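You operate a simulated robot arm through the tools that you are given. There is no shell and no other tool. Be economical: measure what you need, move in short steps, check, and stop when the job is done.

The job below is to be done with a simulated robot arm. You get a single attempt, and the scene is never put back.

Task
Put things in order on the green table. At the end: the reel of white cord stands where the waxing block stood; the felt block is on the blue coaster; the waxing block stands where the wax pad stood; the tape block stands on top of the yellow box (marked "WAFERS"); the wax pad stands on top of the soap dish; whatever was shut is shut again. Leave all else as you found it, and nothing knocked over. Set down upright: felt block.
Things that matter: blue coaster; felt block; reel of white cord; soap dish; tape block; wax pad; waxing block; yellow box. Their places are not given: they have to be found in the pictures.

It is judged by the outcome, as a careful person would: the job done as asked, and still so three seconds after it is handed in. It fails if anything else is knocked over, pushed out of place, dropped, spilled or broken.

Robot
A 7-joint arm with a two-finger parallel gripper, fixed in place. Base frame: the origin is at the foot of the arm, x ahead of it, y to its left, z up; the work surface is at about z = 0. Units: cm, rad, N and s.
With the tool pointing down near the work surface it reaches from about 22 to 58 cm from the base axis. Its first joint turns from -1.152 to 1.152 rad. Payload 2.5 kg.
The tool frame sits at the grasp point between the pads (the TCP): z along the fingers, y along the line on which they close. The tips reach 2.3 cm beyond it. Largest opening 9.4 cm; finger width 3.8, thickness 1; the body of the gripper, 5.4 by 9.6 cm, starts 3.9 cm behind the TCP.
Orientation is that of the tool frame in the base frame, as [roll, pitch, yaw] about the fixed x, y, z axes, in that order (R = Rz(yaw) Ry(pitch) Rx(roll)). With the fingers straight down and closing along the base's y, the tool's x points along the base's -x, its y along +y and its z along -z.

Tools
- The arm moves only by the tool servo_tool. Its argument "commands" is a list that holds one entry, the list of rows, each a list of 7 numbers: the shift along the tool's x, y, z in cm, then the turn, a rotation vector about the tool's x, y, z in rad, then the opening, from 0 (shut) to 1 (fully open). In form: [[[dx, dy, dz, rx, ry, rz, hand], ...]]. A call has 1 to 20 rows; each row is the pose to reach, as a shift and turn from the pose commanded when the call began, along the tool's axes at that moment. Each row takes 0.2 s and may step no farther than 5 cm and 0.15 rad from the row before; otherwise, or with a gripper value out of range, the whole call is refused. A pose out of reach is approached as far as the arm can. The call stops where the force on the tool passes 40 N (or 10 N more than at its start, if that is more) or the arm is blocked; 0.2 s more then pass. Each finger travels about 10.8 cm/s and halts on what it meets, pressing with about 38 N; the grip force reading is that of the motor and also rises with nothing between the fingers. The clock runs only during rows and for 0.2 s after the last one: add rows that repeat a pose to give the fingers time. The reply holds the time, the measured pose of the TCP, the force on the tool along the base axes, the opening and the grip force, in the units named above and with some noise, with the torque about the TCP (base axes, N m) and any sound that the robot's microphone picked up.
- Cameras (640 x 400 px; columns grow to the right, rows downward): "scene" is fixed at [13.27, -43.12, 52.52]; the picture's right is [0.64, -0.77, 0.00], its down [-0.55, -0.45, -0.70] and it looks along [0.54, 0.45, -0.71] (base axes); focal length 255 px, centre (320, 200). "wrist" rides on the gripper at [8.6, 1.6, -7.4] in the tool frame; the picture's right is [-0.18, 0.98, 0.00], its down [-0.58, -0.11, -0.81] and it looks along [-0.79, -0.15, 0.59] (tool axes); focal length 243 px, centre (320, 200).
- snapshot(camera): a new picture of that camera. The clock stands still meanwhile.
- locate(camera, pixels): for up to 12 pixels [column, row] of the newest picture of that camera ("zoom" is the newest enlarged one), the place [x, y, z] in the base frame of the surface seen there, good to about 0.2 cm. The clock stands still meanwhile.
- zoom(camera, box): a new picture of the part [left, top, right, bottom] of that camera's present view, enlarged. The clock stands still meanwhile.
- hand_in(): hands the job in; it is judged then, once.

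Go step by step. Measure first, check grasps and placings, and put right what went wrong. The budget is 80 turns and 38 pictures, counting those below and the enlarged ones. Unless the task says otherwise, let go and move clear before handing in, and close with one line.

The tools are called after ">>>" as a command line: name --argument value ..., lists and objects as JSON in quotes. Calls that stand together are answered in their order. servo_tool: Moves the arm, as the interface text tells. Its arguments: {"type":"object","properties":{"commands":{"type":"array"}},"required":["commands"]} The other tools are called the same way: snapshot (camera) takes a picture; locate (camera, pixels) gives the place of the surface under pixels of a picture; zoom (camera, box) takes an enlarged picture of a part of a camera's view; hand_in () hands the job in.

At the start:

```text
clock: 0.0
eef_pos: [41.87, -1.61, 29.26]
ee_rot: [-3.141, 0.001, 3.141]
wrist_force: [-0.1, 0.1, -0.2]
wrist_torque: [0.04, 0.01, 0.01]
opening: 9.39
grip_force: 0.0
```

scene: 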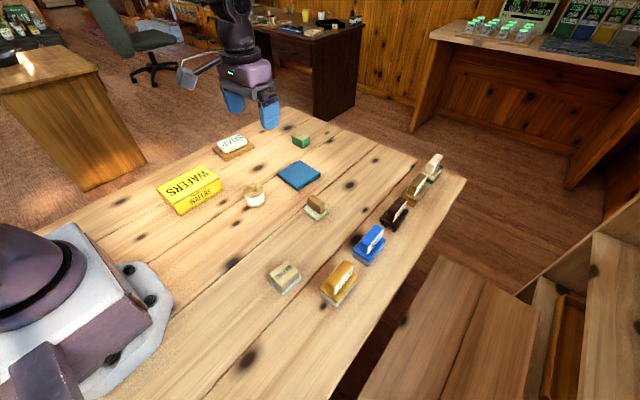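
wrist: 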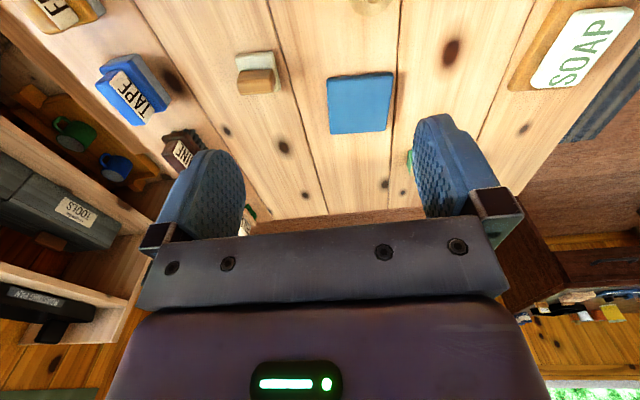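

The scene shows the soap dish near (232,145), yellow box (190,188), coaster (299,175), and several small blocks on the right. I'll zoom in to identify them.

>>> zoom --camera "scene" --box '[260, 140, 460, 310]'

>>> zoom --camera "scene" --box '[150, 120, 330, 220]'

```text
2.35 times, centred on (360, 225) of scene
```

zoom: 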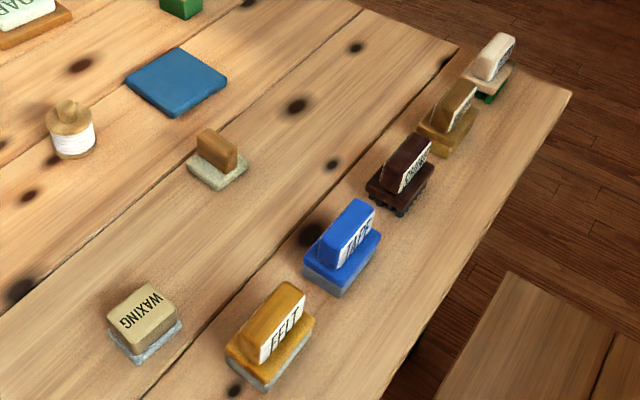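

```text
3.56 times, centred on (240, 170) of scene
```

zoom: 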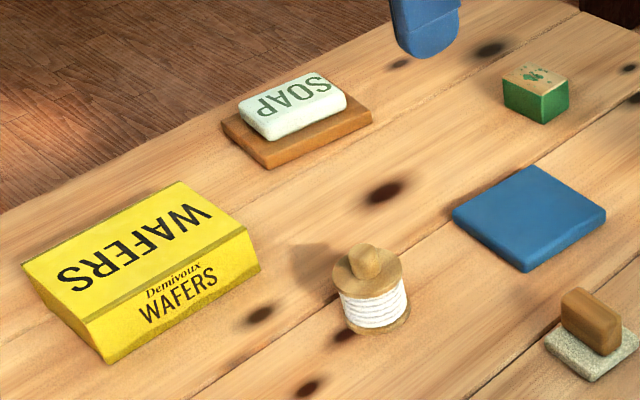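

The felt, tape and waxing blocks are labelled; the unlabelled one at (316,207) may be the wax pad, but I should check the green cube and the labels of the right-hand row.

>>> zoom --camera "scene" --box '[370, 145, 450, 235]'

>>> zoom --camera "scene" --box '[280, 125, 340, 225]'

>>> zoom --camera "wrist" --box '[20, 0, 300, 175]'

```text
4.44 times, centred on (410, 190) of scene
```

zoom: 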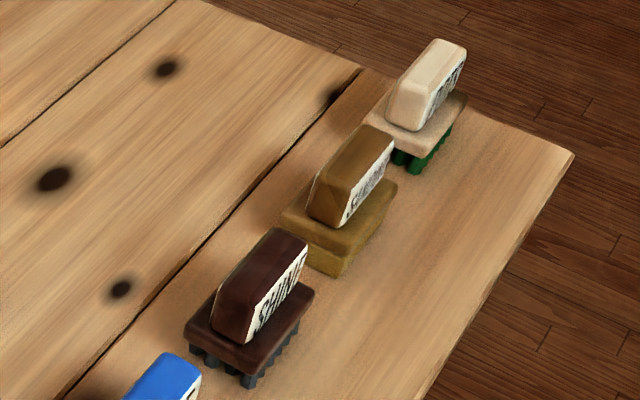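

```text
4.00 times, centred on (310, 175) of scene
```

zoom: 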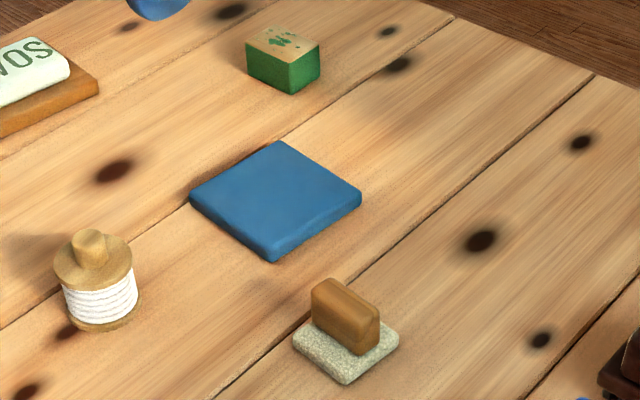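

```text
2.29 times, centred on (160, 88) of wrist
```

zoom: 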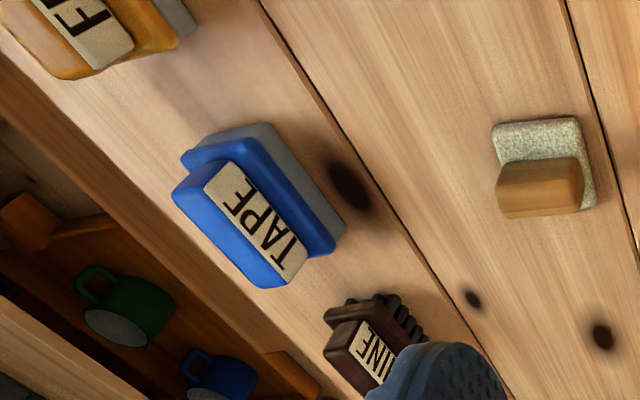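

The wax pad is the felt-soled brown-handled block near (316,207). I'll measure the key points from the scene picture.

>>> locate --camera "scene" --pixels '[[316.2, 199.5], [304, 209.3], [316.2, 220], [329, 210], [310.5, 197], [323.5, 203], [283, 268], [270, 276], [286, 292], [299, 280], [274, 272], [291, 264]]'

>>> locate --camera "scene" --pixels '[[253, 185], [254, 188], [253, 206], [247, 190], [263, 190], [299, 162], [279, 175], [299, 188], [319, 175], [216, 152], [233, 144], [252, 148]]'

>>> locate --camera "scene" --pixels '[[349, 262], [333, 288], [341, 273], [322, 289], [337, 304], [356, 285], [376, 226], [360, 246], [354, 249], [369, 264], [383, 243], [190, 183]]'

>>> locate --camera "scene" --pixels '[[159, 189], [202, 169], [219, 180], [176, 206], [178, 213], [221, 190], [220, 144], [240, 137], [247, 144], [228, 155], [301, 137], [232, 145]]'

```text
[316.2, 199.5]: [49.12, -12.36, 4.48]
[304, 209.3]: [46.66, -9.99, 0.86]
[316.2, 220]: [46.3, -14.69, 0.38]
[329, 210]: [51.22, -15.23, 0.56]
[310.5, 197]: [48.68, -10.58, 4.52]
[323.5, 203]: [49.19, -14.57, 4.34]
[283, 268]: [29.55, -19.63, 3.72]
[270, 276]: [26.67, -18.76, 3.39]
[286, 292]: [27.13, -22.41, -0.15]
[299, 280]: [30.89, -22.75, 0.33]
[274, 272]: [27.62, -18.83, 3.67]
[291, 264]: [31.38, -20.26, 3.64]
```

```text
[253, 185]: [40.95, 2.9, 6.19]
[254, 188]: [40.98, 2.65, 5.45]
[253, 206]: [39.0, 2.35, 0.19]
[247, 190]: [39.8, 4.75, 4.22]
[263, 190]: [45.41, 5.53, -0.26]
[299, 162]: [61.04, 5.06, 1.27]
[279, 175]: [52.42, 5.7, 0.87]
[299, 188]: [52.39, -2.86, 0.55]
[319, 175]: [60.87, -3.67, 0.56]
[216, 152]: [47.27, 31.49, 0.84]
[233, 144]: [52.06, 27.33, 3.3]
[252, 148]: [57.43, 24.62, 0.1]
```

```text
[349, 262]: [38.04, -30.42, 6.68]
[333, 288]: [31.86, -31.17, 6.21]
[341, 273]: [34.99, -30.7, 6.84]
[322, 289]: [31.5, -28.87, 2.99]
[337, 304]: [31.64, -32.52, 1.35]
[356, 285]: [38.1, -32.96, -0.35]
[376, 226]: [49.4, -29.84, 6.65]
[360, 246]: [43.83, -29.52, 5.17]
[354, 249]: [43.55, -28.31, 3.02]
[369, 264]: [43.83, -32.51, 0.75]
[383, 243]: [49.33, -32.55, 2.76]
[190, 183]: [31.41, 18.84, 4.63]
```

```text
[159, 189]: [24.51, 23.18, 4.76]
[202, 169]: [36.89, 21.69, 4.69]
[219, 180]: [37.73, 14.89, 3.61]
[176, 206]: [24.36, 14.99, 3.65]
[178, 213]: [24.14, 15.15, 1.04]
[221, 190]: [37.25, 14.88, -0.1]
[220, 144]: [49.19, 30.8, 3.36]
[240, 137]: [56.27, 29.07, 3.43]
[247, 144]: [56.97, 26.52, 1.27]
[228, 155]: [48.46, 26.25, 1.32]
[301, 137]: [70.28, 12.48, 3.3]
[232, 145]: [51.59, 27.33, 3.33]
```

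The wax pad is centred around (48.9,-12.6) with the handle along y, top z 4.5. I'll zoom on the remaining objects for finer edges.

>>> zoom --camera "scene" --box '[256, 215, 396, 310]'

```text
4.21 times, centred on (326, 262) of scene
```

zoom: 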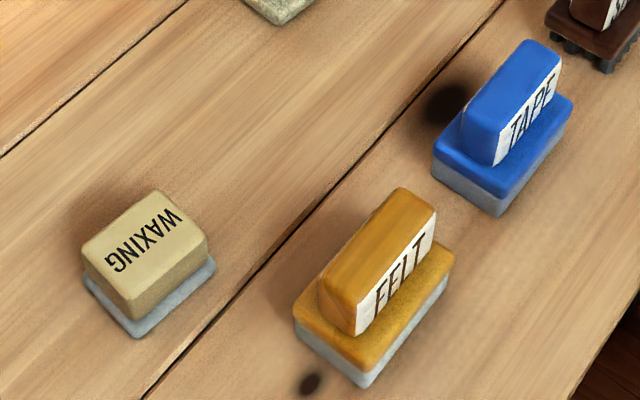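

>>> locate --camera "zoom" --pixels '[[88, 247], [153, 196], [204, 241], [136, 292], [88, 284], [136, 332], [212, 268], [145, 245], [136, 312], [170, 285]]'

>>> locate --camera "zoom" --pixels '[[323, 285], [352, 300], [400, 192], [433, 211], [380, 245], [298, 310], [365, 365], [450, 260], [362, 330], [430, 240], [366, 383], [450, 285]]'

>>> locate --camera "zoom" --pixels '[[466, 120], [492, 132], [528, 43], [558, 60], [512, 85], [438, 147], [500, 192], [569, 105], [498, 160], [554, 90], [500, 212], [565, 130]]'

```text
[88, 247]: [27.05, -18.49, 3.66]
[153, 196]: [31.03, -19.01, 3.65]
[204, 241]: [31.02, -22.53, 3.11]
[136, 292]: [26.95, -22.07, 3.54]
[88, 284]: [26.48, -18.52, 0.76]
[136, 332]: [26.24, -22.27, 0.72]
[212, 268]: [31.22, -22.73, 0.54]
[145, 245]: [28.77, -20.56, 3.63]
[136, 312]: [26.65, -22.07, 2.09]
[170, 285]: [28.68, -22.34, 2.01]
```

```text
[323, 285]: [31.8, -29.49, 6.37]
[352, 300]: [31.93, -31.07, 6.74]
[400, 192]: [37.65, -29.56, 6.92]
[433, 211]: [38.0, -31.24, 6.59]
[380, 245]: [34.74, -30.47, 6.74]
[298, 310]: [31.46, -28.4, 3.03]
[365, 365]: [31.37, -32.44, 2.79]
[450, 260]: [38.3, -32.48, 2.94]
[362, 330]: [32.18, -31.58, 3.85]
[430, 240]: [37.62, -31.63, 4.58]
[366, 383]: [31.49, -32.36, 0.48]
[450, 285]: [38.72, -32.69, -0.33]
```

```text
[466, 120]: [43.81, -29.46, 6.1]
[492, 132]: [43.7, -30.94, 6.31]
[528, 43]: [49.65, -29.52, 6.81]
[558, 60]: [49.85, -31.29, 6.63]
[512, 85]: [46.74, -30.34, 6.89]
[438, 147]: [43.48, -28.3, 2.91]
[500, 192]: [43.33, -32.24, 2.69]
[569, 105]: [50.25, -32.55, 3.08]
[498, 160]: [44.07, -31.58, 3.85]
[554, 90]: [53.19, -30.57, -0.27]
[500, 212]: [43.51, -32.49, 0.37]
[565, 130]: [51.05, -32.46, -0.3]
```

Waxing block centre ≈(28.9,-20.5), felt (34.8,-30.4), tape (46.8,-30.4), all aligned with the axes. Now finer points of the soap, reel and box before moving.

>>> locate --camera "scene" --pixels '[[218, 144], [239, 135], [246.5, 141.5], [225.5, 151.5], [213, 154], [225, 166], [254, 152], [245.2, 189.7], [261.5, 190.2], [255.4, 196], [255.4, 206], [252, 184]]'

>>> locate --camera "scene" --pixels '[[178.2, 198], [210.5, 177], [192.2, 195.3], [192, 193], [190, 190], [187, 185], [182, 177], [180, 207], [205, 195], [200, 172], [165, 192], [214, 182]]'

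>>> servo_tool --commands '[[[-2, -3, 3, 0, 0, 0, 1], [-4, -6, 6, 0, 0, 0, 1], [-6, -9, 8, 0, 0, 0, 1], [-7, -11, 10, 0, 0, 0, 1], [-7, -11, 13, 0, 0, 0, 1], [-7, -11, 16, 0, 0, 0, 1]]]'

>>> snapshot --camera "wrist"

```text
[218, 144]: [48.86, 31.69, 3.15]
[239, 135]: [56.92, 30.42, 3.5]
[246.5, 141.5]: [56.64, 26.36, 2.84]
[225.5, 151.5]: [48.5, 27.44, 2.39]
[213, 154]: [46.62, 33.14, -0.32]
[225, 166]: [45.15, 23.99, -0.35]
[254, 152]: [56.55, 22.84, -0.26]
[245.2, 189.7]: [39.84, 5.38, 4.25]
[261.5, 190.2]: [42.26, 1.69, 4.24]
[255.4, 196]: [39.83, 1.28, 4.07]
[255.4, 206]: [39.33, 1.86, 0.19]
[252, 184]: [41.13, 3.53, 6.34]
```

```text
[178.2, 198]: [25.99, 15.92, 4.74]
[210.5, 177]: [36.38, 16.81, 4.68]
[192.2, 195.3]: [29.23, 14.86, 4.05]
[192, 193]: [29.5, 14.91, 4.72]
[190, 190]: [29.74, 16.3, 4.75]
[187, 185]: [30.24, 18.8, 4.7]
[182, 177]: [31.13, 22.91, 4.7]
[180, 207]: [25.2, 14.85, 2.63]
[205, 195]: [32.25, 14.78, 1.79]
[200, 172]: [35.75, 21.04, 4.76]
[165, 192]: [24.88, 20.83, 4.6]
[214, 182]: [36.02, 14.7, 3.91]
```

```text
clock: 1.4
eef_pos: [48.81, -12.56, 13.3]
ee_rot: [3.141, 0.0, 3.141]
wrist_force: [0.6, 0.0, 0.2]
wrist_torque: [-0.01, 0.01, 0.03]
opening: 9.4
grip_force: 0.1
```

```text
29 pictures are left
```

wrist: 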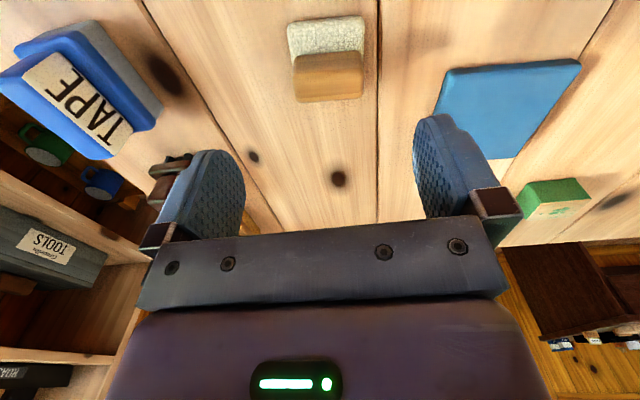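

The wrist camera sees the wax pad below at (327,60). I'll measure its handle and pad edges for yaw.

>>> locate --camera "wrist" --pixels '[[300, 58], [358, 54], [299, 97], [359, 95], [290, 24], [362, 19], [328, 78], [291, 48], [364, 45]]'

```text
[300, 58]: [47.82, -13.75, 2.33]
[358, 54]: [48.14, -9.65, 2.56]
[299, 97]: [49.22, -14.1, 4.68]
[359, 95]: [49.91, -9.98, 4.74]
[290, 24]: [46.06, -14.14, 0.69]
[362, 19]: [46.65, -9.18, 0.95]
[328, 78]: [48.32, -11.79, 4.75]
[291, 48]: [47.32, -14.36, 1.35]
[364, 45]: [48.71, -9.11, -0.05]
```

The pad is turned about -7° with its centre near (48.8,-12.2). I'll turn with it, descend and grip the handle ends along y.

>>> servo_tool --commands '[[[0, 0.35, 2, 0, 0, 0.12, 1], [0, 0.35, 5, 0, 0, 0.12, 1], [0, 0.35, 7.5, 0, 0, 0.12, 1], [0, 0.35, 9.4, 0, 0, 0.12, 1], [0, 0.35, 9.4, 0, 0, 0.12, 1]]]'

>>> snapshot --camera "wrist"

```text
clock: 2.6
eef_pos: [48.85, -12.31, 3.83]
ee_rot: [-3.141, -0.001, 3.023]
wrist_force: [0.3, -0.8, 0.0]
wrist_torque: [-0.02, 0.03, 0.03]
opening: 9.38
grip_force: 0.0
```

```text
28 pictures are left
```

wrist: 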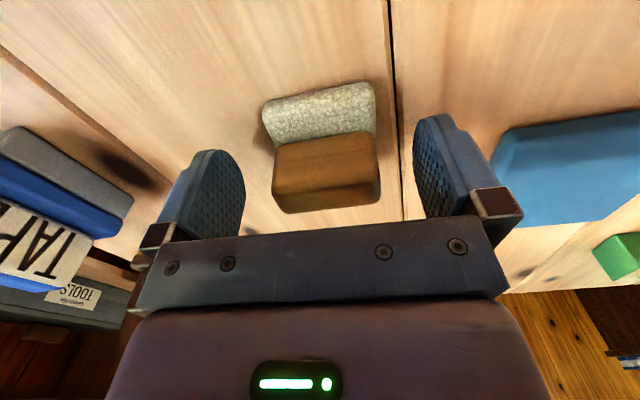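

The handle sits centred between the fingers, (327,175). Closing gently.

>>> servo_tool --commands '[[[0, 0, 0, 0, 0, 0, 0.75], [0, 0, 0, 0, 0, 0, 0.6], [0, 0, 0, 0, 0, 0, 0.5], [0, 0, 0, 0, 0, 0, 0.42], [0, 0, 0, 0, 0, 0, 0.35], [0, 0, 0, 0, 0, 0, 0.3], [0, 0, 0, 0, 0, 0, 0.3]]]'

```text
clock: 4.2
eef_pos: [48.86, -12.35, 3.94]
ee_rot: [3.141, 0.0, 3.02]
wrist_force: [0.2, 0.0, 0.8]
wrist_torque: [0.02, 0.0, -0.01]
opening: 4.93
grip_force: 37.5
```

Gripped at 4.93 cm. Lifting and checking before travelling.

>>> servo_tool --commands '[[[0, 0, -1, 0, 0, 0, 0.3], [0, 0, -3, 0, 0, 0, 0.3], [0, 0, -6, 0, 0, 0, 0.3], [0, 0, -9, 0, 0, 0, 0.3], [0, 0, -10, 0, 0, 0, 0.3], [0.1, 2, -10, 0, 0, 0, 0.3], [0.3, 6, -10, 0, 0, 0, 0.3], [0.6, 10.5, -10, 0, 0, 0, 0.3], [0.9, 15, -10, 0, 0, 0, 0.3], [1.1, 19.5, -10, 0, 0, 0, 0.3], [1.4, 24, -10, 0, 0, 0, 0.3], [1.6, 28.5, -10, 0, 0, 0, 0.3], [1.9, 33, -10, 0, 0, 0, 0.3], [2.1, 37, -10, 0, 0, 0, 0.3], [2.3, 39.5, -10, 0, 0, 0, 0.3], [2.31, 40.67, -10, 0, 0, 0, 0.3], [2.31, 40.67, -10, 0, 0, 0, 0.3]]]'

>>> snapshot --camera "wrist"

>>> zoom --camera "scene" --box '[180, 70, 340, 170]'

```text
clock: 7.8
eef_pos: [51.48, 28.52, 13.71]
ee_rot: [-3.141, 0.001, 3.022]
wrist_force: [-0.3, -0.4, -0.3]
wrist_torque: [0.01, -0.02, 0.02]
opening: 4.92
grip_force: 38.1
```

```text
27 pictures are left
```

wrist: 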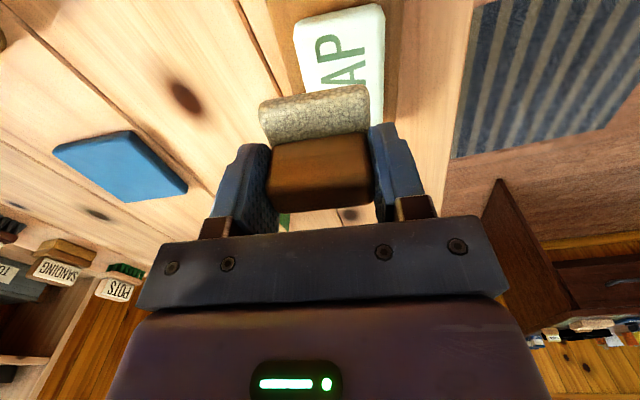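

```text
4.00 times, centred on (260, 120) of scene
```

zoom: 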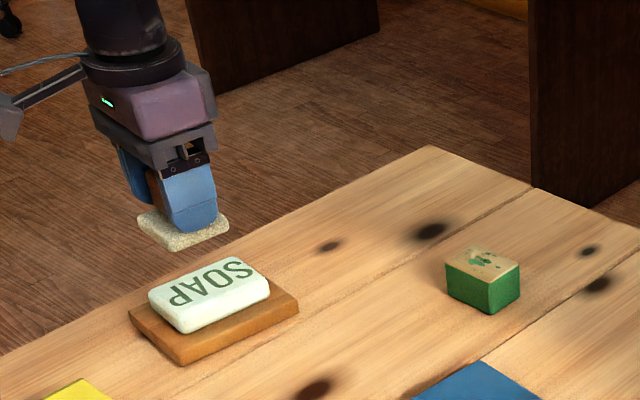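

Wax pad held well. Measuring the soap's top edges in both views.

>>> locate --camera "zoom" --pixels '[[152, 291], [244, 259], [267, 285], [182, 325], [210, 292], [133, 310], [180, 360], [298, 305], [177, 250], [225, 225], [143, 220], [185, 185]]'

>>> locate --camera "wrist" --pixels '[[297, 25], [382, 8], [380, 110], [304, 80], [340, 60], [384, 60], [298, 50], [261, 105], [367, 88], [262, 140], [367, 128]]'

```text
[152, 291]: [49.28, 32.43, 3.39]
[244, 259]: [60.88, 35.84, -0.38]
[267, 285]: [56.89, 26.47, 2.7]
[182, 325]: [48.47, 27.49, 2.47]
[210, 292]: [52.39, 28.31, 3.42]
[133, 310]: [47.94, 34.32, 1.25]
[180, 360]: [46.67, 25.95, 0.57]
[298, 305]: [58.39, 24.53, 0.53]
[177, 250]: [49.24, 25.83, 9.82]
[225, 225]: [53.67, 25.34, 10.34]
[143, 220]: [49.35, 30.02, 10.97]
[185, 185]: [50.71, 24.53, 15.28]
```

```text
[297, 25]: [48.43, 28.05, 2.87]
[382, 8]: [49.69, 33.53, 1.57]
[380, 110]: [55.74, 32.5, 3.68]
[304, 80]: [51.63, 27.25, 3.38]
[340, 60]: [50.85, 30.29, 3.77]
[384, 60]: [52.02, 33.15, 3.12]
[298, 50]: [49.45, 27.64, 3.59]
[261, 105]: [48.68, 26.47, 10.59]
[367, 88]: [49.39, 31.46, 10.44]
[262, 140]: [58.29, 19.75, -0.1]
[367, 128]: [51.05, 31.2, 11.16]
```

Soap centre is about (53.1,29.6), top z ≈3.5; the pad's centre equals the TCP. I'll shift out toward the soap's centre and lower part way to test reach.

>>> servo_tool --commands '[[[-0.3, 0.6, 0, 0, 0, 0, 0.3], [-0.75, 1.25, 0, 0, 0, 0, 0.3], [-0.75, 1.25, 2.5, 0, 0, 0, 0.3], [-0.75, 1.25, 4.7, 0, 0, 0, 0.3], [-0.75, 1.25, 4.7, 0, 0, 0, 0.3]]]'

>>> zoom --camera "scene" --box '[190, 90, 290, 170]'

```text
clock: 9.0
eef_pos: [52.27, 29.7, 9.09]
ee_rot: [3.141, 0.002, 3.021]
wrist_force: [0.3, -0.9, -1.1]
wrist_torque: [0.01, 0.02, 0.0]
opening: 4.91
grip_force: 37.5
```

```text
5.00 times, centred on (240, 130) of scene
```

zoom: 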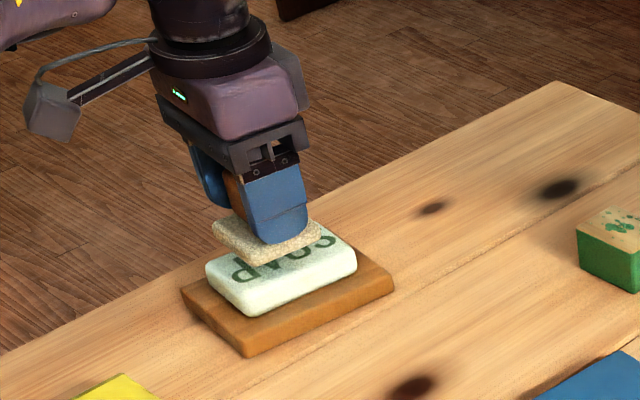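

Reach is fine and the pad hangs over the soap. Lowering the last ~1.6 cm in small steps, watching force.

>>> servo_tool --commands '[[[0, 0, 0.6, 0, 0, 0, 0.3], [0, 0, 1.1, 0, 0, 0, 0.3], [0, 0, 1.3, 0, 0, 0, 0.3], [0, 0, 1.4, 0, 0, 0, 0.3], [0, 0, 1.4, 0, 0, 0, 0.3]]]'

```text
clock: 10.2
eef_pos: [52.14, 29.39, 7.67]
ee_rot: [-3.141, 0.001, 3.02]
wrist_force: [0.0, 0.6, -0.6]
wrist_torque: [-0.02, -0.02, -0.02]
opening: 4.94
grip_force: 37.7
out of reach, approached as far as the arm can: row 2, 3, 4, 5
```

The arm is at its reach limit; I'll ease back 0.5 cm and lower the final bit.

>>> servo_tool --commands '[[[0.5, -0.2, 0, 0, 0, 0, 0.3], [0.5, -0.2, 0.1, 0, 0, 0, 0.3], [0.5, -0.2, 0.2, 0, 0, 0, 0.3], [0.5, -0.2, 0.2, 0, 0, 0, 0.3]]]'

```text
clock: 11.2
eef_pos: [51.93, 29.37, 7.77]
ee_rot: [-3.139, -0.003, 3.021]
wrist_force: [-0.1, 0.9, -0.2]
wrist_torque: [-0.01, -0.02, 0.03]
opening: 4.92
grip_force: 37.7
out of reach, approached as far as the arm can: row 1, 2, 3, 4
```

Still slightly out of reach; ease back a little further.

>>> servo_tool --commands '[[[0.5, -0.3, 0, 0, 0, 0, 0.3], [0.6, -0.4, 0, 0, 0, 0, 0.3], [0.6, -0.4, 0.1, 0, 0, 0, 0.3], [0.6, -0.4, 0.1, 0, 0, 0, 0.3]]]'

```text
clock: 12.2
eef_pos: [51.9, 29.55, 7.65]
ee_rot: [-3.14, -0.001, 3.02]
wrist_force: [0.1, -0.4, -0.5]
wrist_torque: [0.0, 0.01, 0.01]
opening: 4.91
grip_force: 37.6
out of reach, approached as far as the arm can: row 1, 2, 3, 4
```

Let me see how much gap remains under the pad.

>>> zoom --camera "scene" --box '[215, 120, 265, 160]'

```text
10.00 times, centred on (240, 140) of scene
```

zoom: 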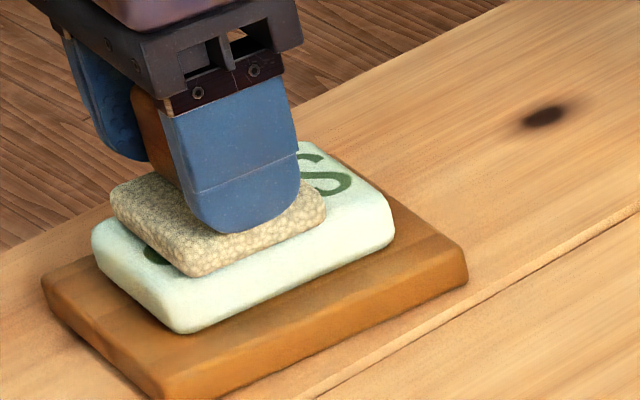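

The pad is almost touching and well inside the soap's top. One more small ease-back and lower.

>>> servo_tool --commands '[[[0.3, -0.15, 0, 0, 0, 0, 0.3], [0.5, -0.3, 0, 0, 0, 0, 0.3], [0.5, -0.3, 0.1, 0, 0, 0, 0.3], [0.5, -0.3, 0.1, 0, 0, 0, 0.3]]]'

```text
clock: 13.2
eef_pos: [51.85, 29.69, 7.53]
ee_rot: [3.141, -0.001, 3.022]
wrist_force: [0.6, -0.4, 0.6]
wrist_torque: [-0.01, -0.05, -0.03]
opening: 4.92
grip_force: 37.7
out of reach, approached as far as the arm can: row 1, 2, 3, 4
```

Height is creeping down (7.53) with little contact yet; one more step.

>>> servo_tool --commands '[[[0.4, -0.4, 0, 0, 0, 0, 0.3], [0.6, -0.6, 0.05, 0, 0, 0, 0.3], [0.6, -0.6, 0.1, 0, 0, 0, 0.3], [0.6, -0.6, 0.1, 0, 0, 0, 0.3]]]'

```text
clock: 14.2
eef_pos: [52.0, 29.38, 7.63]
ee_rot: [3.141, -0.001, 3.022]
wrist_force: [-2.9, 3.4, 9.0]
wrist_torque: [-0.01, 0.12, -0.03]
opening: 4.91
grip_force: 38.1
out of reach, approached as far as the arm can: row 1, 2, 3, 4
```

9 N upward: the pad rests on the soap. Opening and rising.

>>> servo_tool --commands '[[[0, 0, 0, 0, 0, 0, 0.55], [0, 0, 0, 0, 0, 0, 0.65], [0, 0, 0, 0, 0, 0, 0.75], [0, 0, 0, 0, 0, 0, 0.8], [0, 0, -2, 0, 0, 0, 0.8], [0, 0, -5, 0, 0, 0, 0.8], [0, 0, -9, 0, 0, 0, 1]]]'

>>> zoom --camera "scene" --box '[200, 110, 280, 170]'

```text
clock: 15.8
eef_pos: [52.21, 29.55, 16.57]
ee_rot: [-3.14, -0.003, 3.021]
wrist_force: [0.1, 0.1, -0.6]
wrist_torque: [0.0, 0.0, 0.01]
opening: 9.37
grip_force: 0.0
out of reach, approached as far as the arm can: row 6, 7
```

```text
6.67 times, centred on (240, 140) of scene
```

zoom: 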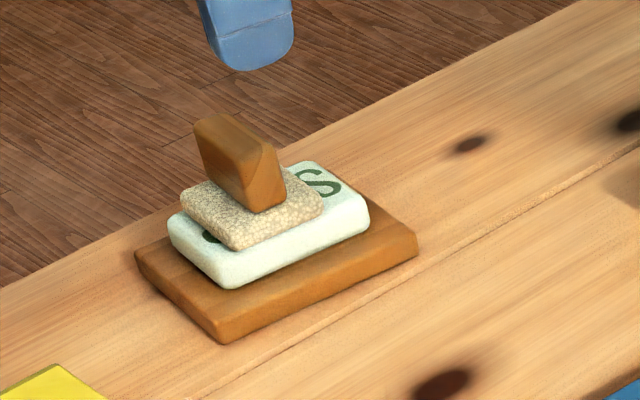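

Wax pad stands squarely on the soap. Moving to above the waxing block.

>>> servo_tool --commands '[[[0.57, -1.75, 0, 0, 0, -0.02, 1], [1.7, -5.25, 0, 0, 0, -0.05, 1], [2.84, -8.75, 0, 0, 0, -0.1, 1], [3.97, -12.25, 0, 0, 0, -0.12, 1], [5.1, -15.75, 0, 0, 0, -0.12, 1], [6.3, -19.5, 0, 0, 0, -0.12, 1], [7.7, -23.7, 0, 0, 0, -0.12, 1], [9.1, -28, 0, 0, 0, -0.12, 1], [10.5, -32.3, 0, 0, 0, -0.12, 1], [11.9, -36.6, 0, 0, 0, -0.12, 1], [13.3, -41, 0, 0, 0, -0.12, 1], [14.7, -45.3, 0, 0, 0, -0.12, 1], [16, -49.3, 0, 0, 0, -0.12, 1], [17.05, -52.5, 0, 0, 0, -0.12, 1], [17.05, -52.5, 3, 0, 0, -0.12, 1], [17.05, -52.5, 3, 0, 0, -0.12, 1]]]'

>>> snapshot --camera "wrist"

```text
clock: 19.2
eef_pos: [46.96, -37.25, 15.76]
ee_rot: [3.141, -0.001, -3.139]
wrist_force: [-0.3, -0.2, 0.9]
wrist_torque: [-0.02, -0.01, 0.01]
opening: 9.39
grip_force: 0.0
out of reach, approached as far as the arm can: row 1, 2, 3, 4, 5, 6, 7, 8, 9, 10, 11, 12, 13, 14, 15, 16
```

```text
22 pictures are left
```

wrist: 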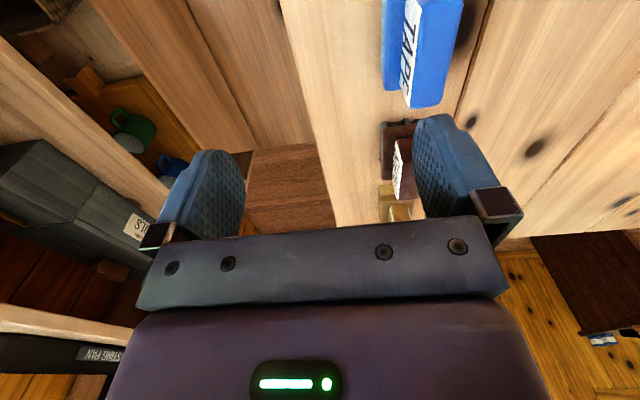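

The arm ended at (47,-37), clipped at its reach limit, so the commanded pose differs from the measured one. I'll command a retreat toward the base at this height and see.

>>> servo_tool --commands '[[[2, 0, 0, 0, 0, 0, 1], [4, 1, 0, 0, 0, 0, 1], [6, 3, 0, 0, 0, 0, 1]]]'

```text
clock: 20.0
eef_pos: [46.1, -38.46, 15.86]
ee_rot: [-3.141, 0.0, -3.141]
wrist_force: [0.9, 0.8, -0.2]
wrist_torque: [0.01, -0.03, -0.02]
opening: 9.39
grip_force: 0.1
out of reach, approached as far as the arm can: row 1, 2, 3
```

Still clipped; continue commanding inward with larger steps.

>>> servo_tool --commands '[[[4, 2, 0, 0, 0, 0, 1], [7, 5, 0, 0, 0, 0, 1], [10, 8, 0, 0, 0, 0, 1], [12, 11, 0, 0, 0, 0, 1]]]'

```text
clock: 21.0
eef_pos: [45.64, -39.17, 15.88]
ee_rot: [-3.142, 0.0, -3.141]
wrist_force: [-0.7, -1.1, 0.0]
wrist_torque: [0.0, 0.0, -0.01]
opening: 9.41
grip_force: 0.0
out of reach, approached as far as the arm can: row 1, 2, 3, 4
```

The clamp seems to be a straight-elbow condition: only sideways motion gets through. Raising worked earlier, so I'll raise, and pull inward together.

>>> servo_tool --commands '[[[0, 0, -4, 0, 0, 0, 1], [0, 0, -8, 0, 0, 0, 1], [0, 0, -12, 0, 0, 0, 1], [2, 1.6, -12, 0, 0, 0, 1], [4, 3.2, -12, 0, 0, 0, 1]]]'

```text
clock: 22.2
eef_pos: [44.14, -38.33, 28.27]
ee_rot: [-3.141, 0.0, -3.141]
wrist_force: [0.2, -1.0, 0.3]
wrist_torque: [0.0, 0.0, 0.01]
opening: 9.41
grip_force: 0.0
out of reach, approached as far as the arm can: row 2, 3, 4, 5
```

Row 1 (z≈20) was reachable; a straight-down step from here is inside the sphere, so I'll go down and then inward.

>>> servo_tool --commands '[[[0, 0, 2, 0, 0, 0, 1], [0, 0, 5, 0, 0, 0, 1], [1, 0.8, 6, 0, 0, 0, 1], [2.5, 2, 6, 0, 0, 0, 1], [4, 3.2, 6, 0, 0, 0, 1]]]'

```text
clock: 23.4
eef_pos: [44.93, -38.97, 22.96]
ee_rot: [3.141, 0.001, 3.141]
wrist_force: [0.2, 0.7, 0.2]
wrist_torque: [-0.01, 0.01, 0.0]
opening: 9.4
grip_force: 0.0
out of reach, approached as far as the arm can: row 1, 2, 3, 4, 5
```

The arm slides on a sphere of full extension (centre z≈14, R≈60.2). Let me look at the arm's posture.

>>> snapshot --camera "scene"

>>> servo_tool --commands '[[[0, 0, 0, 0, -0.1, 0, 1], [0, 0, 0, 0, -0.2, 0, 1], [0, 0, 0, 0, -0.3, 0, 1]]]'

```text
21 pictures are left
```

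scene: 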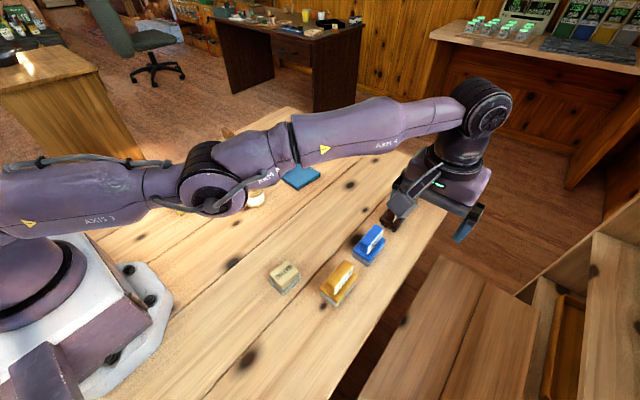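

```text
clock: 24.2
eef_pos: [47.69, -41.54, 23.36]
ee_rot: [-3.141, 0.304, 3.141]
wrist_force: [0.5, 0.2, 0.6]
wrist_torque: [-0.02, -0.03, 0.01]
opening: 9.4
grip_force: 0.1
out of reach, approached as far as the arm can: row 1, 2, 3
```

The arm is fully straight (elbow and shoulder in line at (215,185)). I'll untilt while commanding a long inward pull so the target is well inside the workspace.

>>> servo_tool --commands '[[[2.8, 2.6, -0.9, 0, 0.1, 0, 1], [5.6, 5.2, -1.8, 0, 0.2, 0, 1], [8.4, 7.8, -2.7, 0, 0.304, 0, 1], [11.2, 10.4, -3.6, 0, 0.304, 0, 1], [14, 13, -4.5, 0, 0.304, 0, 1], [16.8, 15.6, -5.4, 0, 0.304, 0, 1], [19.6, 18.2, -6.3, 0, 0.304, 0, 1], [19.6, 18.2, -6.3, 0, 0.304, 0, 1], [19.6, 18.2, -6.3, 0, 0.304, 0, 1]]]'

```text
clock: 26.2
eef_pos: [44.12, -38.78, 26.92]
ee_rot: [-3.14, -0.005, -3.141]
wrist_force: [-0.1, -0.2, -0.5]
wrist_torque: [0.03, 0.04, -0.01]
opening: 9.4
grip_force: 0.0
out of reach, approached as far as the arm can: row 1, 2, 3, 4, 5, 6, 7, 8, 9
```

Still on the limit sphere. Try a pure long descent (flexing direction of the elbow) with no other motion; nothing is below here (off the table's edge? (44,-39) is beside the table, so I stop at z≈13).

>>> servo_tool --commands '[[[0, 0, 3, 0, 0, 0, 1], [0, 0, 6, 0, 0, 0, 1], [0, 0, 9, 0, 0, 0, 1], [0, 0, 12, 0, 0, 0, 1], [0, 0, 12, 0, 0, 0, 1]]]'

```text
clock: 27.4
eef_pos: [45.42, -39.46, 15.21]
ee_rot: [3.141, -0.006, -3.141]
wrist_force: [0.8, 0.4, 0.6]
wrist_torque: [-0.02, -0.01, 0.0]
opening: 9.4
grip_force: 0.1
out of reach, approached as far as the arm can: row 1, 2, 3, 4, 5
```

Still on the sphere, so I suspect the elbow has gone slightly past straight, where "inward" only presses it on its stop. I'll ask for outward bias while rising and then descending (to flex it the right way), then pull inward.

>>> servo_tool --commands '[[[-3.6, -3.2, 0, 0, 0, 0, 1], [-6, -5.2, -4, 0, 0, 0, 1], [-6, -5.2, -8, 0, 0, 0, 1], [-6, -5.2, -12, 0, 0, 0, 1], [-6, -5.2, -16, 0, 0, 0, 1], [-6, -5.2, -20, 0, 0, 0, 1], [-6, -5.2, -16, 0, 0, 0, 1], [-6, -5.2, -12, 0, 0, 0, 1], [-6, -5.2, -8, 0, 0, 0, 1], [-6, -5.2, -4, 0, 0, 0, 1], [-6, -5.2, 0, 0, 0, 0, 1], [-4.5, -4, 3, 0, 0, 0, 1], [-2, -1.8, 3, 0, 0, 0, 1], [1, 0.9, 3, 0, 0, 0, 1], [4, 3.5, 3, 0, 0, 0, 1], [7, 6, 3, 0, 0, 0, 1], [9, 8, 3, 0, 0, 0, 1], [9, 8, 3, 0, 0, 0, 1]]]'

```text
refused: row 2 steps farther than a row can; nothing moved
```

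>>> servo_tool --commands '[[[-3.6, -3.2, 0, 0, 0, 0, 1], [-6, -5.2, -3, 0, 0, 0, 1], [-6, -5.2, -7, 0, 0, 0, 1], [-6, -5.2, -11, 0, 0, 0, 1], [-6, -5.2, -15.5, 0, 0, 0, 1], [-6, -5.2, -20, 0, 0, 0, 1], [-6, -5.2, -16, 0, 0, 0, 1], [-6, -5.2, -12, 0, 0, 0, 1], [-6, -5.2, -8, 0, 0, 0, 1], [-6, -5.2, -4, 0, 0, 0, 1], [-6, -5.2, 0, 0, 0, 0, 1], [-4.5, -4, 3, 0, 0, 0, 1], [-2, -1.8, 3, 0, 0, 0, 1], [1, 0.9, 3, 0, 0, 0, 1], [4, 3.5, 3, 0, 0, 0, 1], [7, 6, 3, 0, 0, 0, 1], [9, 8, 3, 0, 0, 0, 1], [9, 8, 3, 0, 0, 0, 1]]]'

```text
clock: 31.2
eef_pos: [36.19, -31.37, 12.15]
ee_rot: [-3.141, -0.004, 3.142]
wrist_force: [0.2, -0.1, 0.1]
wrist_torque: [0.01, 0.0, -0.04]
opening: 9.39
grip_force: 0.0
out of reach, approached as far as the arm can: row 1, 2, 3, 4, 5, 6, 7, 8, 9, 10, 11, 12, 13
```

Free again, and the pose matches the command. I'll keep well inside reach from now on. Moving over the waxing block and down to z≈8 for a check.

>>> servo_tool --commands '[[[2.2, 3.3, 0, 0, 0, 0, 1], [4.6, 7, 0, 0, 0, 0, 1], [7.29, 10.87, 0, 0, 0, 0, 1], [7.29, 10.87, 3, 0, 0, 0, 1], [7.29, 10.87, 3, 0, 0, 0, 1]]]'

>>> snapshot --camera "wrist"

```text
clock: 32.4
eef_pos: [29.08, -20.63, 9.28]
ee_rot: [-3.142, -0.003, 3.141]
wrist_force: [-0.1, -0.1, 0.0]
wrist_torque: [0.01, 0.0, -0.02]
opening: 9.41
grip_force: 0.0
```

```text
20 pictures are left
```

wrist: 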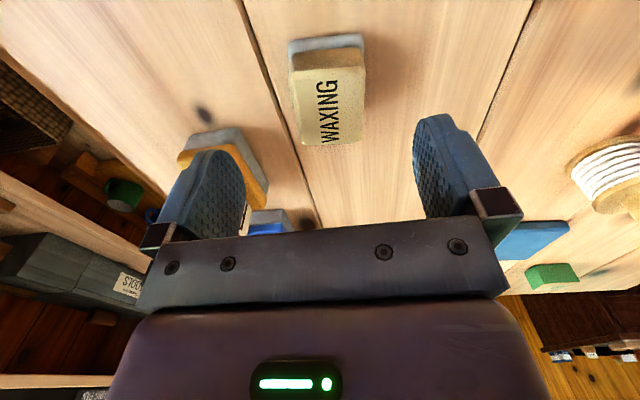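

The waxing block is centred between the fingers (col 327). Descending and gripping.

>>> servo_tool --commands '[[[0.1, 0.1, 3, 0, 0, 0, 1], [0.1, 0.1, 5, 0, 0, 0, 1], [0.1, 0.1, 6.1, 0, 0, 0, 1], [0.1, 0.1, 6.1, 0, 0, 0, 0.7], [0.1, 0.1, 6.1, 0, 0, 0, 0.55], [0.1, 0.1, 6.1, 0, 0, 0, 0.45], [0.1, 0.1, 6.1, 0, 0, 0, 0.38], [0.1, 0.1, 6.1, 0, 0, 0, 0.3], [0.1, 0.1, 6.1, 0, 0, 0, 0.25], [0.1, 0.1, 6.1, 0, 0, 0, 0.25]]]'

```text
clock: 34.6
eef_pos: [28.94, -20.31, 3.12]
ee_rot: [-3.141, -0.003, -3.141]
wrist_force: [-0.1, 0.4, -0.4]
wrist_torque: [0.04, 0.0, 0.01]
opening: 4.47
grip_force: 37.7
```

Gripped (4.47 cm). Lifting and carrying to the wax pad's old place (48.85,-12.35).

>>> servo_tool --commands '[[[0, 0, -1, 0, 0, 0, 0.25], [0, 0, -4, 0, 0, 0, 0.25], [0, 0, -8, 0, 0, 0, 0.25], [-2, 1, -9, 0, 0, 0, 0.25], [-6, 2.5, -9, 0, 0, 0, 0.25], [-10, 4, -9, 0, 0, 0, 0.25], [-14, 5.5, -9, 0, 0, 0, 0.25], [-18, 7, -9, 0, 0, 0, 0.25], [-20, 8, -9, 0, 0, 0, 0.25], [-20, 8, -6, 0, 0, 0, 0.25], [-20, 8, -3, 0, 0, 0, 0.25], [-20, 8, -3, 0, 0, 0, 0.25]]]'

>>> zoom --camera "scene" --box '[240, 120, 400, 240]'

```text
clock: 37.2
eef_pos: [48.85, -12.52, 6.21]
ee_rot: [3.141, -0.004, 3.141]
wrist_force: [-0.2, 0.1, -0.1]
wrist_torque: [0.02, 0.01, 0.02]
opening: 4.46
grip_force: 38.1
```

```text
3.33 times, centred on (320, 180) of scene
```

zoom: 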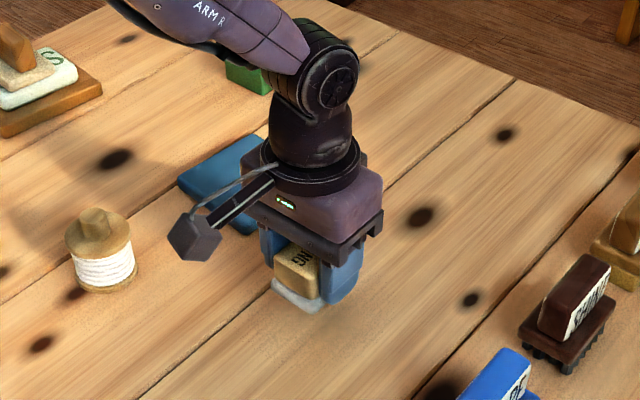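

Held level over the spot. Lowering to the table and releasing.

>>> servo_tool --commands '[[[0, 0.1, 1.5, 0, 0, 0, 0.25], [0, 0.1, 2.5, 0, 0, 0, 0.25], [0, 0.1, 2.85, 0, 0, 0, 0.25], [0, 0.1, 3.0, 0, 0, 0, 0.25], [0, 0.1, 3.0, 0, 0, 0, 0.25]]]'

```text
clock: 38.4
eef_pos: [48.86, -12.18, 3.18]
ee_rot: [3.141, -0.004, -3.14]
wrist_force: [-3.5, 0.4, 7.6]
wrist_torque: [-0.03, 0.16, 0.02]
opening: 4.49
grip_force: 37.6
```

7.6 N contact: it stands on the table. Releasing, rising, and going over the reel at about (41.2,3.3).

>>> servo_tool --commands '[[[0, 0, 0, 0, 0, 0, 0.6], [0, 0, 0, 0, 0, 0, 0.7], [0, 0, 0, 0, 0, 0, 0.8], [0, 0, -2, 0, 0, 0, 0.8], [0, 0, -6, 0, 0, 0, 1], [0, 0, -9, 0, 0, 0, 1], [1.5, 3, -9, 0, 0, 0, 1], [3.4, 7, -9, 0, 0, 0, 1], [5.4, 11, -9, 0, 0, 0, 1], [7.6, 15.5, -9, 0, 0, 0, 1], [7.6, 15.5, -9, 0, 0, 0, 1]]]'

>>> snapshot --camera "wrist"

>>> snapshot --camera "scene"

```text
clock: 40.8
eef_pos: [41.38, 3.23, 12.03]
ee_rot: [3.141, -0.004, 3.141]
wrist_force: [0.3, 0.9, -0.4]
wrist_torque: [0.01, 0.02, -0.01]
opening: 9.4
grip_force: 0.1
```

```text
18 pictures are left
```

wrist: 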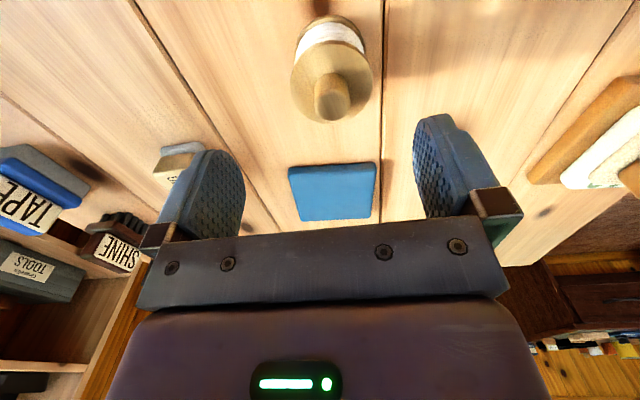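

```text
17 pictures are left
```

scene: 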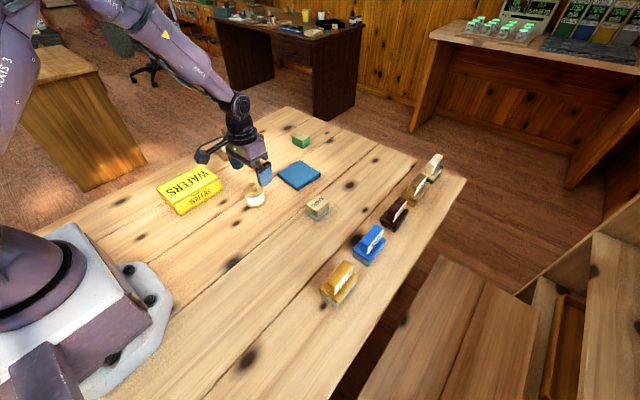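

The waxing block stands at (317,208). Measuring the reel and coaster from the wrist view.

>>> locate --camera "wrist" --pixels '[[293, 80], [371, 80], [331, 100], [320, 50], [330, 120], [289, 170], [373, 164], [375, 210], [300, 218], [335, 190]]'

```text
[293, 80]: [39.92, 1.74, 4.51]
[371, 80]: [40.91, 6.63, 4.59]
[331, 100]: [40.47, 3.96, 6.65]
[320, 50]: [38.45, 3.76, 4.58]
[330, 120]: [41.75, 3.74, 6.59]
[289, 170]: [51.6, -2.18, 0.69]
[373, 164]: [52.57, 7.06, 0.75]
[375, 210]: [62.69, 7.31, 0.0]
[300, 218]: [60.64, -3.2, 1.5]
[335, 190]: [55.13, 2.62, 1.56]
```

Combining both cameras, the reel's centre is ≈(41.0,3.6). Descending to z≈3.2 and gripping its body.

>>> servo_tool --commands '[[[0.4, 0.35, 3, 0, 0, 0, 1], [0.4, 0.35, 6, 0, 0, 0, 1], [0.4, 0.35, 8, 0, 0, 0, 1], [0.4, 0.35, 8.8, 0, 0, 0, 1], [0.4, 0.35, 8.8, 0, 0, 0, 0.75], [0.4, 0.35, 8.8, 0, 0, 0, 0.62], [0.4, 0.35, 8.8, 0, 0, 0, 0.55], [0.4, 0.35, 8.8, 0, 0, 0, 0.48], [0.4, 0.35, 8.8, 0, 0, 0, 0.42], [0.4, 0.35, 8.8, 0, 0, 0, 0.36], [0.4, 0.35, 8.8, 0, 0, 0, 0.36]]]'

```text
clock: 43.2
eef_pos: [40.89, 3.48, 3.33]
ee_rot: [-3.141, -0.005, 3.14]
wrist_force: [-0.1, 0.9, -1.2]
wrist_torque: [-0.03, 0.0, 0.02]
opening: 5.16
grip_force: 38.2
```

Gripped at 5.16. Lifting and carrying to the waxing block's old spot (28.95,-20.4).

>>> servo_tool --commands '[[[0, 0, -1, 0, 0, 0, 0.36], [0, 0, -4, 0, 0, 0, 0.36], [0, 0, -8, 0, 0, 0, 0.36], [1.5, -3, -9, 0, 0, 0, 0.36], [3.5, -7, -9, 0, 0, 0, 0.36], [5.5, -11, -9, 0, 0, 0, 0.36], [7.5, -15, -9, 0, 0, 0, 0.36], [9.5, -19, -9, 0, 0, 0, 0.36], [11, -22, -9, 0, 0, 0, 0.36], [11.94, -23.9, -9, 0, 0, 0, 0.36], [11.94, -23.9, -6, 0, 0, 0, 0.36], [11.94, -23.9, -2.5, 0, 0, 0, 0.36], [11.94, -23.9, -2.5, 0, 0, 0, 0.36]]]'

>>> zoom --camera "scene" --box '[220, 210, 380, 310]'

```text
clock: 46.0
eef_pos: [28.86, -20.34, 5.89]
ee_rot: [-3.141, -0.005, 3.141]
wrist_force: [0.1, 0.6, -0.5]
wrist_torque: [-0.02, 0.0, -0.04]
opening: 5.13
grip_force: 38.5
```

```text
4.00 times, centred on (300, 260) of scene
```

zoom: 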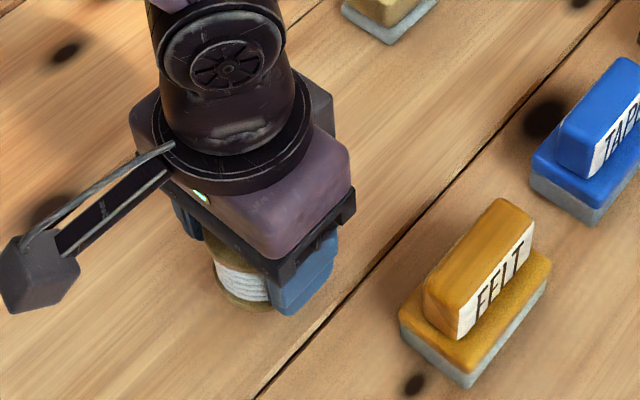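

Reel held upright over the spot. Lowering to contact.

>>> servo_tool --commands '[[[0, 0, 1.5, 0, 0, 0, 0.36], [0, 0, 2.3, 0, 0, 0, 0.36], [0, 0, 2.5, 0, 0, 0, 0.36], [0, 0, 2.65, 0, 0, 0, 0.36], [0, 0, 2.65, 0, 0, 0, 0.36]]]'

```text
clock: 47.2
eef_pos: [28.87, -20.44, 3.23]
ee_rot: [-3.141, -0.006, -3.141]
wrist_force: [-8.7, 6.8, 31.0]
wrist_torque: [0.09, 0.13, -0.14]
opening: 5.17
grip_force: 37.9
```

Firm contact (31 N); ease up 1 mm, release, rise, and go to above the felt block (34.8,-30.4).

>>> servo_tool --commands '[[[0, 0, -0.12, 0, 0, 0, 0.36], [0, 0, -0.12, 0, 0, 0, 0.6], [0, 0, -0.12, 0, 0, 0, 0.75], [0, 0, -0.12, 0, 0, 0, 0.8], [0, 0, -0.12, 0, 0, 0, 0.8], [0, 0, -3, 0, 0, 0, 0.8], [0, 0, -7, 0, 0, 0, 0.8], [0, 0, -10, 0, 0, 0, 0.8], [-2, -3.3, -10, 0, 0, 0, 0.8], [-4, -6.7, -10, 0, 0, 0, 0.8], [-5.9, -9.9, -10, 0, 0, 0, 0.8], [-5.9, -9.9, -10, 0, 0, 0, 0.8]]]'

>>> snapshot --camera "wrist"

>>> zoom --camera "scene" --box '[220, 180, 400, 310]'

```text
clock: 49.8
eef_pos: [34.85, -30.35, 13.24]
ee_rot: [-3.141, -0.005, -3.141]
wrist_force: [0.5, 0.4, 0.9]
wrist_torque: [0.0, 0.0, 0.0]
opening: 7.51
grip_force: 0.0
```

```text
15 pictures are left
```

wrist: 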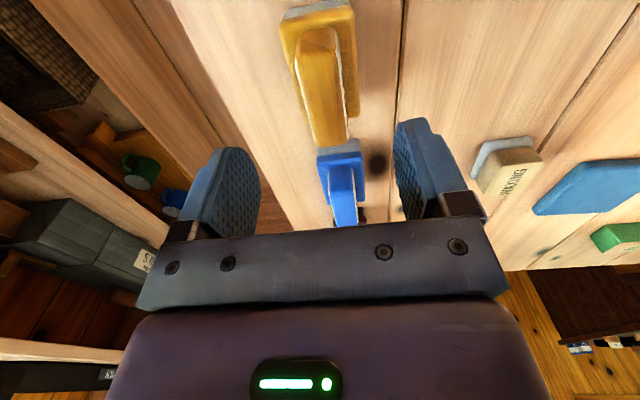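

```text
3.08 times, centred on (310, 245) of scene
```

zoom: 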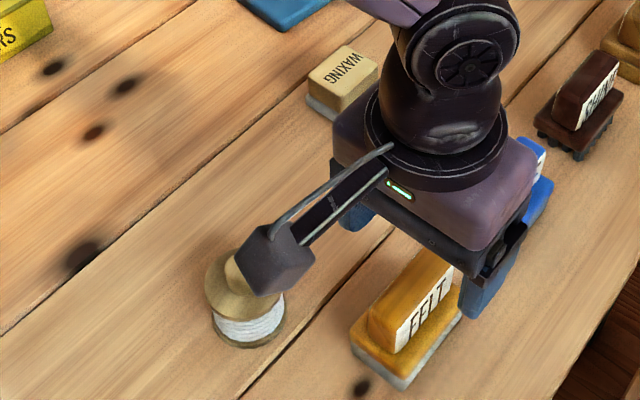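

Reel stands upright; felt handle centred between fingers at (322,85). Descending and gripping it.

>>> servo_tool --commands '[[[0, 0, 3, 0, 0, 0, 0.7], [0, 0, 6, 0, 0, 0, 0.6], [0, 0, 7.6, 0, 0, 0, 0.5], [0, 0, 7.6, 0, 0, 0, 0.4], [0, 0, 7.6, 0, 0, 0, 0.32], [0, 0, 7.6, 0, 0, 0, 0.25], [0, 0, 7.6, 0, 0, 0, 0.18], [0, 0, 7.6, 0, 0, 0, 0.1], [0, 0, 7.6, 0, 0, 0, 0.1]]]'

```text
clock: 51.8
eef_pos: [35.01, -30.42, 5.73]
ee_rot: [-3.141, -0.001, 3.141]
wrist_force: [7.0, 1.3, 22.5]
wrist_torque: [0.22, -0.3, 0.02]
opening: 2.55
grip_force: 37.6
```

Gripped at 2.55 cm. Lifting and carrying toward the coaster centre (56.5,1.5), stopping high for a check.

>>> servo_tool --commands '[[[0, 0, -1, 0, 0, 0, 0.1], [0, 0, -4, 0, 0, 0, 0.1], [0, 0, -8, 0, 0, 0, 0.1], [-1.2, 1.8, -9, 0, 0, 0, 0.1], [-3.5, 5.2, -9, 0, 0, 0, 0.1], [-5.9, 8.7, -9, 0, 0, 0, 0.1], [-8.3, 12.3, -9, 0, 0, 0, 0.1], [-10.7, 15.9, -9, 0, 0, 0, 0.1], [-13.1, 19.5, -9, 0, 0, 0, 0.1], [-15.5, 23.1, -9, 0, 0, 0, 0.1], [-17.9, 26.6, -9, 0, 0, 0, 0.1], [-20, 29.7, -9, 0, 0, 0, 0.1], [-21.4, 31.9, -9, 0, 0, 0, 0.1], [-21.4, 31.9, -6, 0, 0, 0, 0.1], [-21.4, 31.9, -4, 0, 0, 0, 0.1], [-21.4, 31.9, -4, 0, 0, 0, 0.1]]]'

>>> zoom --camera "scene" --box '[240, 110, 360, 200]'

>>> snapshot --camera "wrist"

```text
clock: 55.2
eef_pos: [56.24, 1.62, 9.53]
ee_rot: [-3.141, -0.002, 3.141]
wrist_force: [0.1, -0.7, 0.2]
wrist_torque: [0.01, -0.02, 0.03]
opening: 2.54
grip_force: 38.4
```

```text
4.44 times, centred on (300, 155) of scene
```

zoom: 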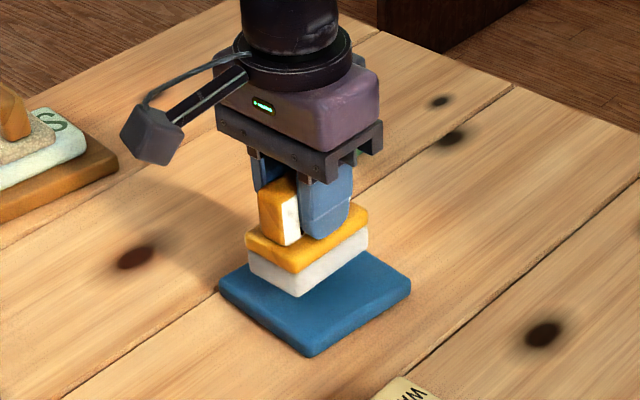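

```text
12 pictures are left
```

wrist: 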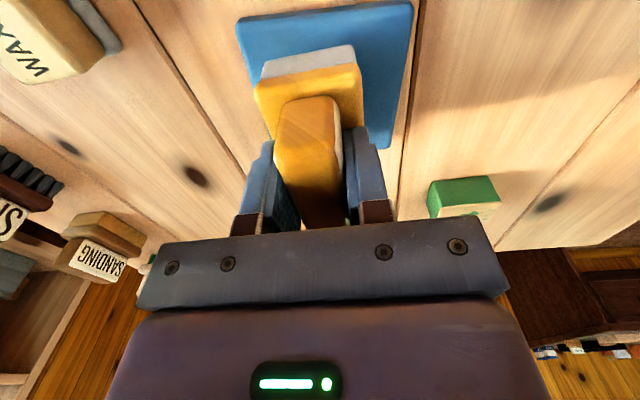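

Both views show the felt block just above the coaster; checking alignment numerically.

>>> locate --camera "zoom" --pixels '[[222, 285], [308, 350], [408, 290], [300, 293], [368, 245], [250, 262]]'

>>> locate --camera "wrist" --pixels '[[241, 22], [408, 5], [250, 70], [395, 100], [262, 65], [352, 48], [325, 20]]'

```text
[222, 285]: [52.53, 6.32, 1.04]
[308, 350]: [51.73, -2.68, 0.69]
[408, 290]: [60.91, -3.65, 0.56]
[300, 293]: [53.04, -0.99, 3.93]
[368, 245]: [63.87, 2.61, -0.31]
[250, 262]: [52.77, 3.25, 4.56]
```

```text
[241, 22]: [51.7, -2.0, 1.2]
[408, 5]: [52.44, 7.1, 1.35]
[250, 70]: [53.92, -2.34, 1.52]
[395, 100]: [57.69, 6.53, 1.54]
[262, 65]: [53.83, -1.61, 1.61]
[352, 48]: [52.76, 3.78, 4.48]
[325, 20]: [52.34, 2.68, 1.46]
```

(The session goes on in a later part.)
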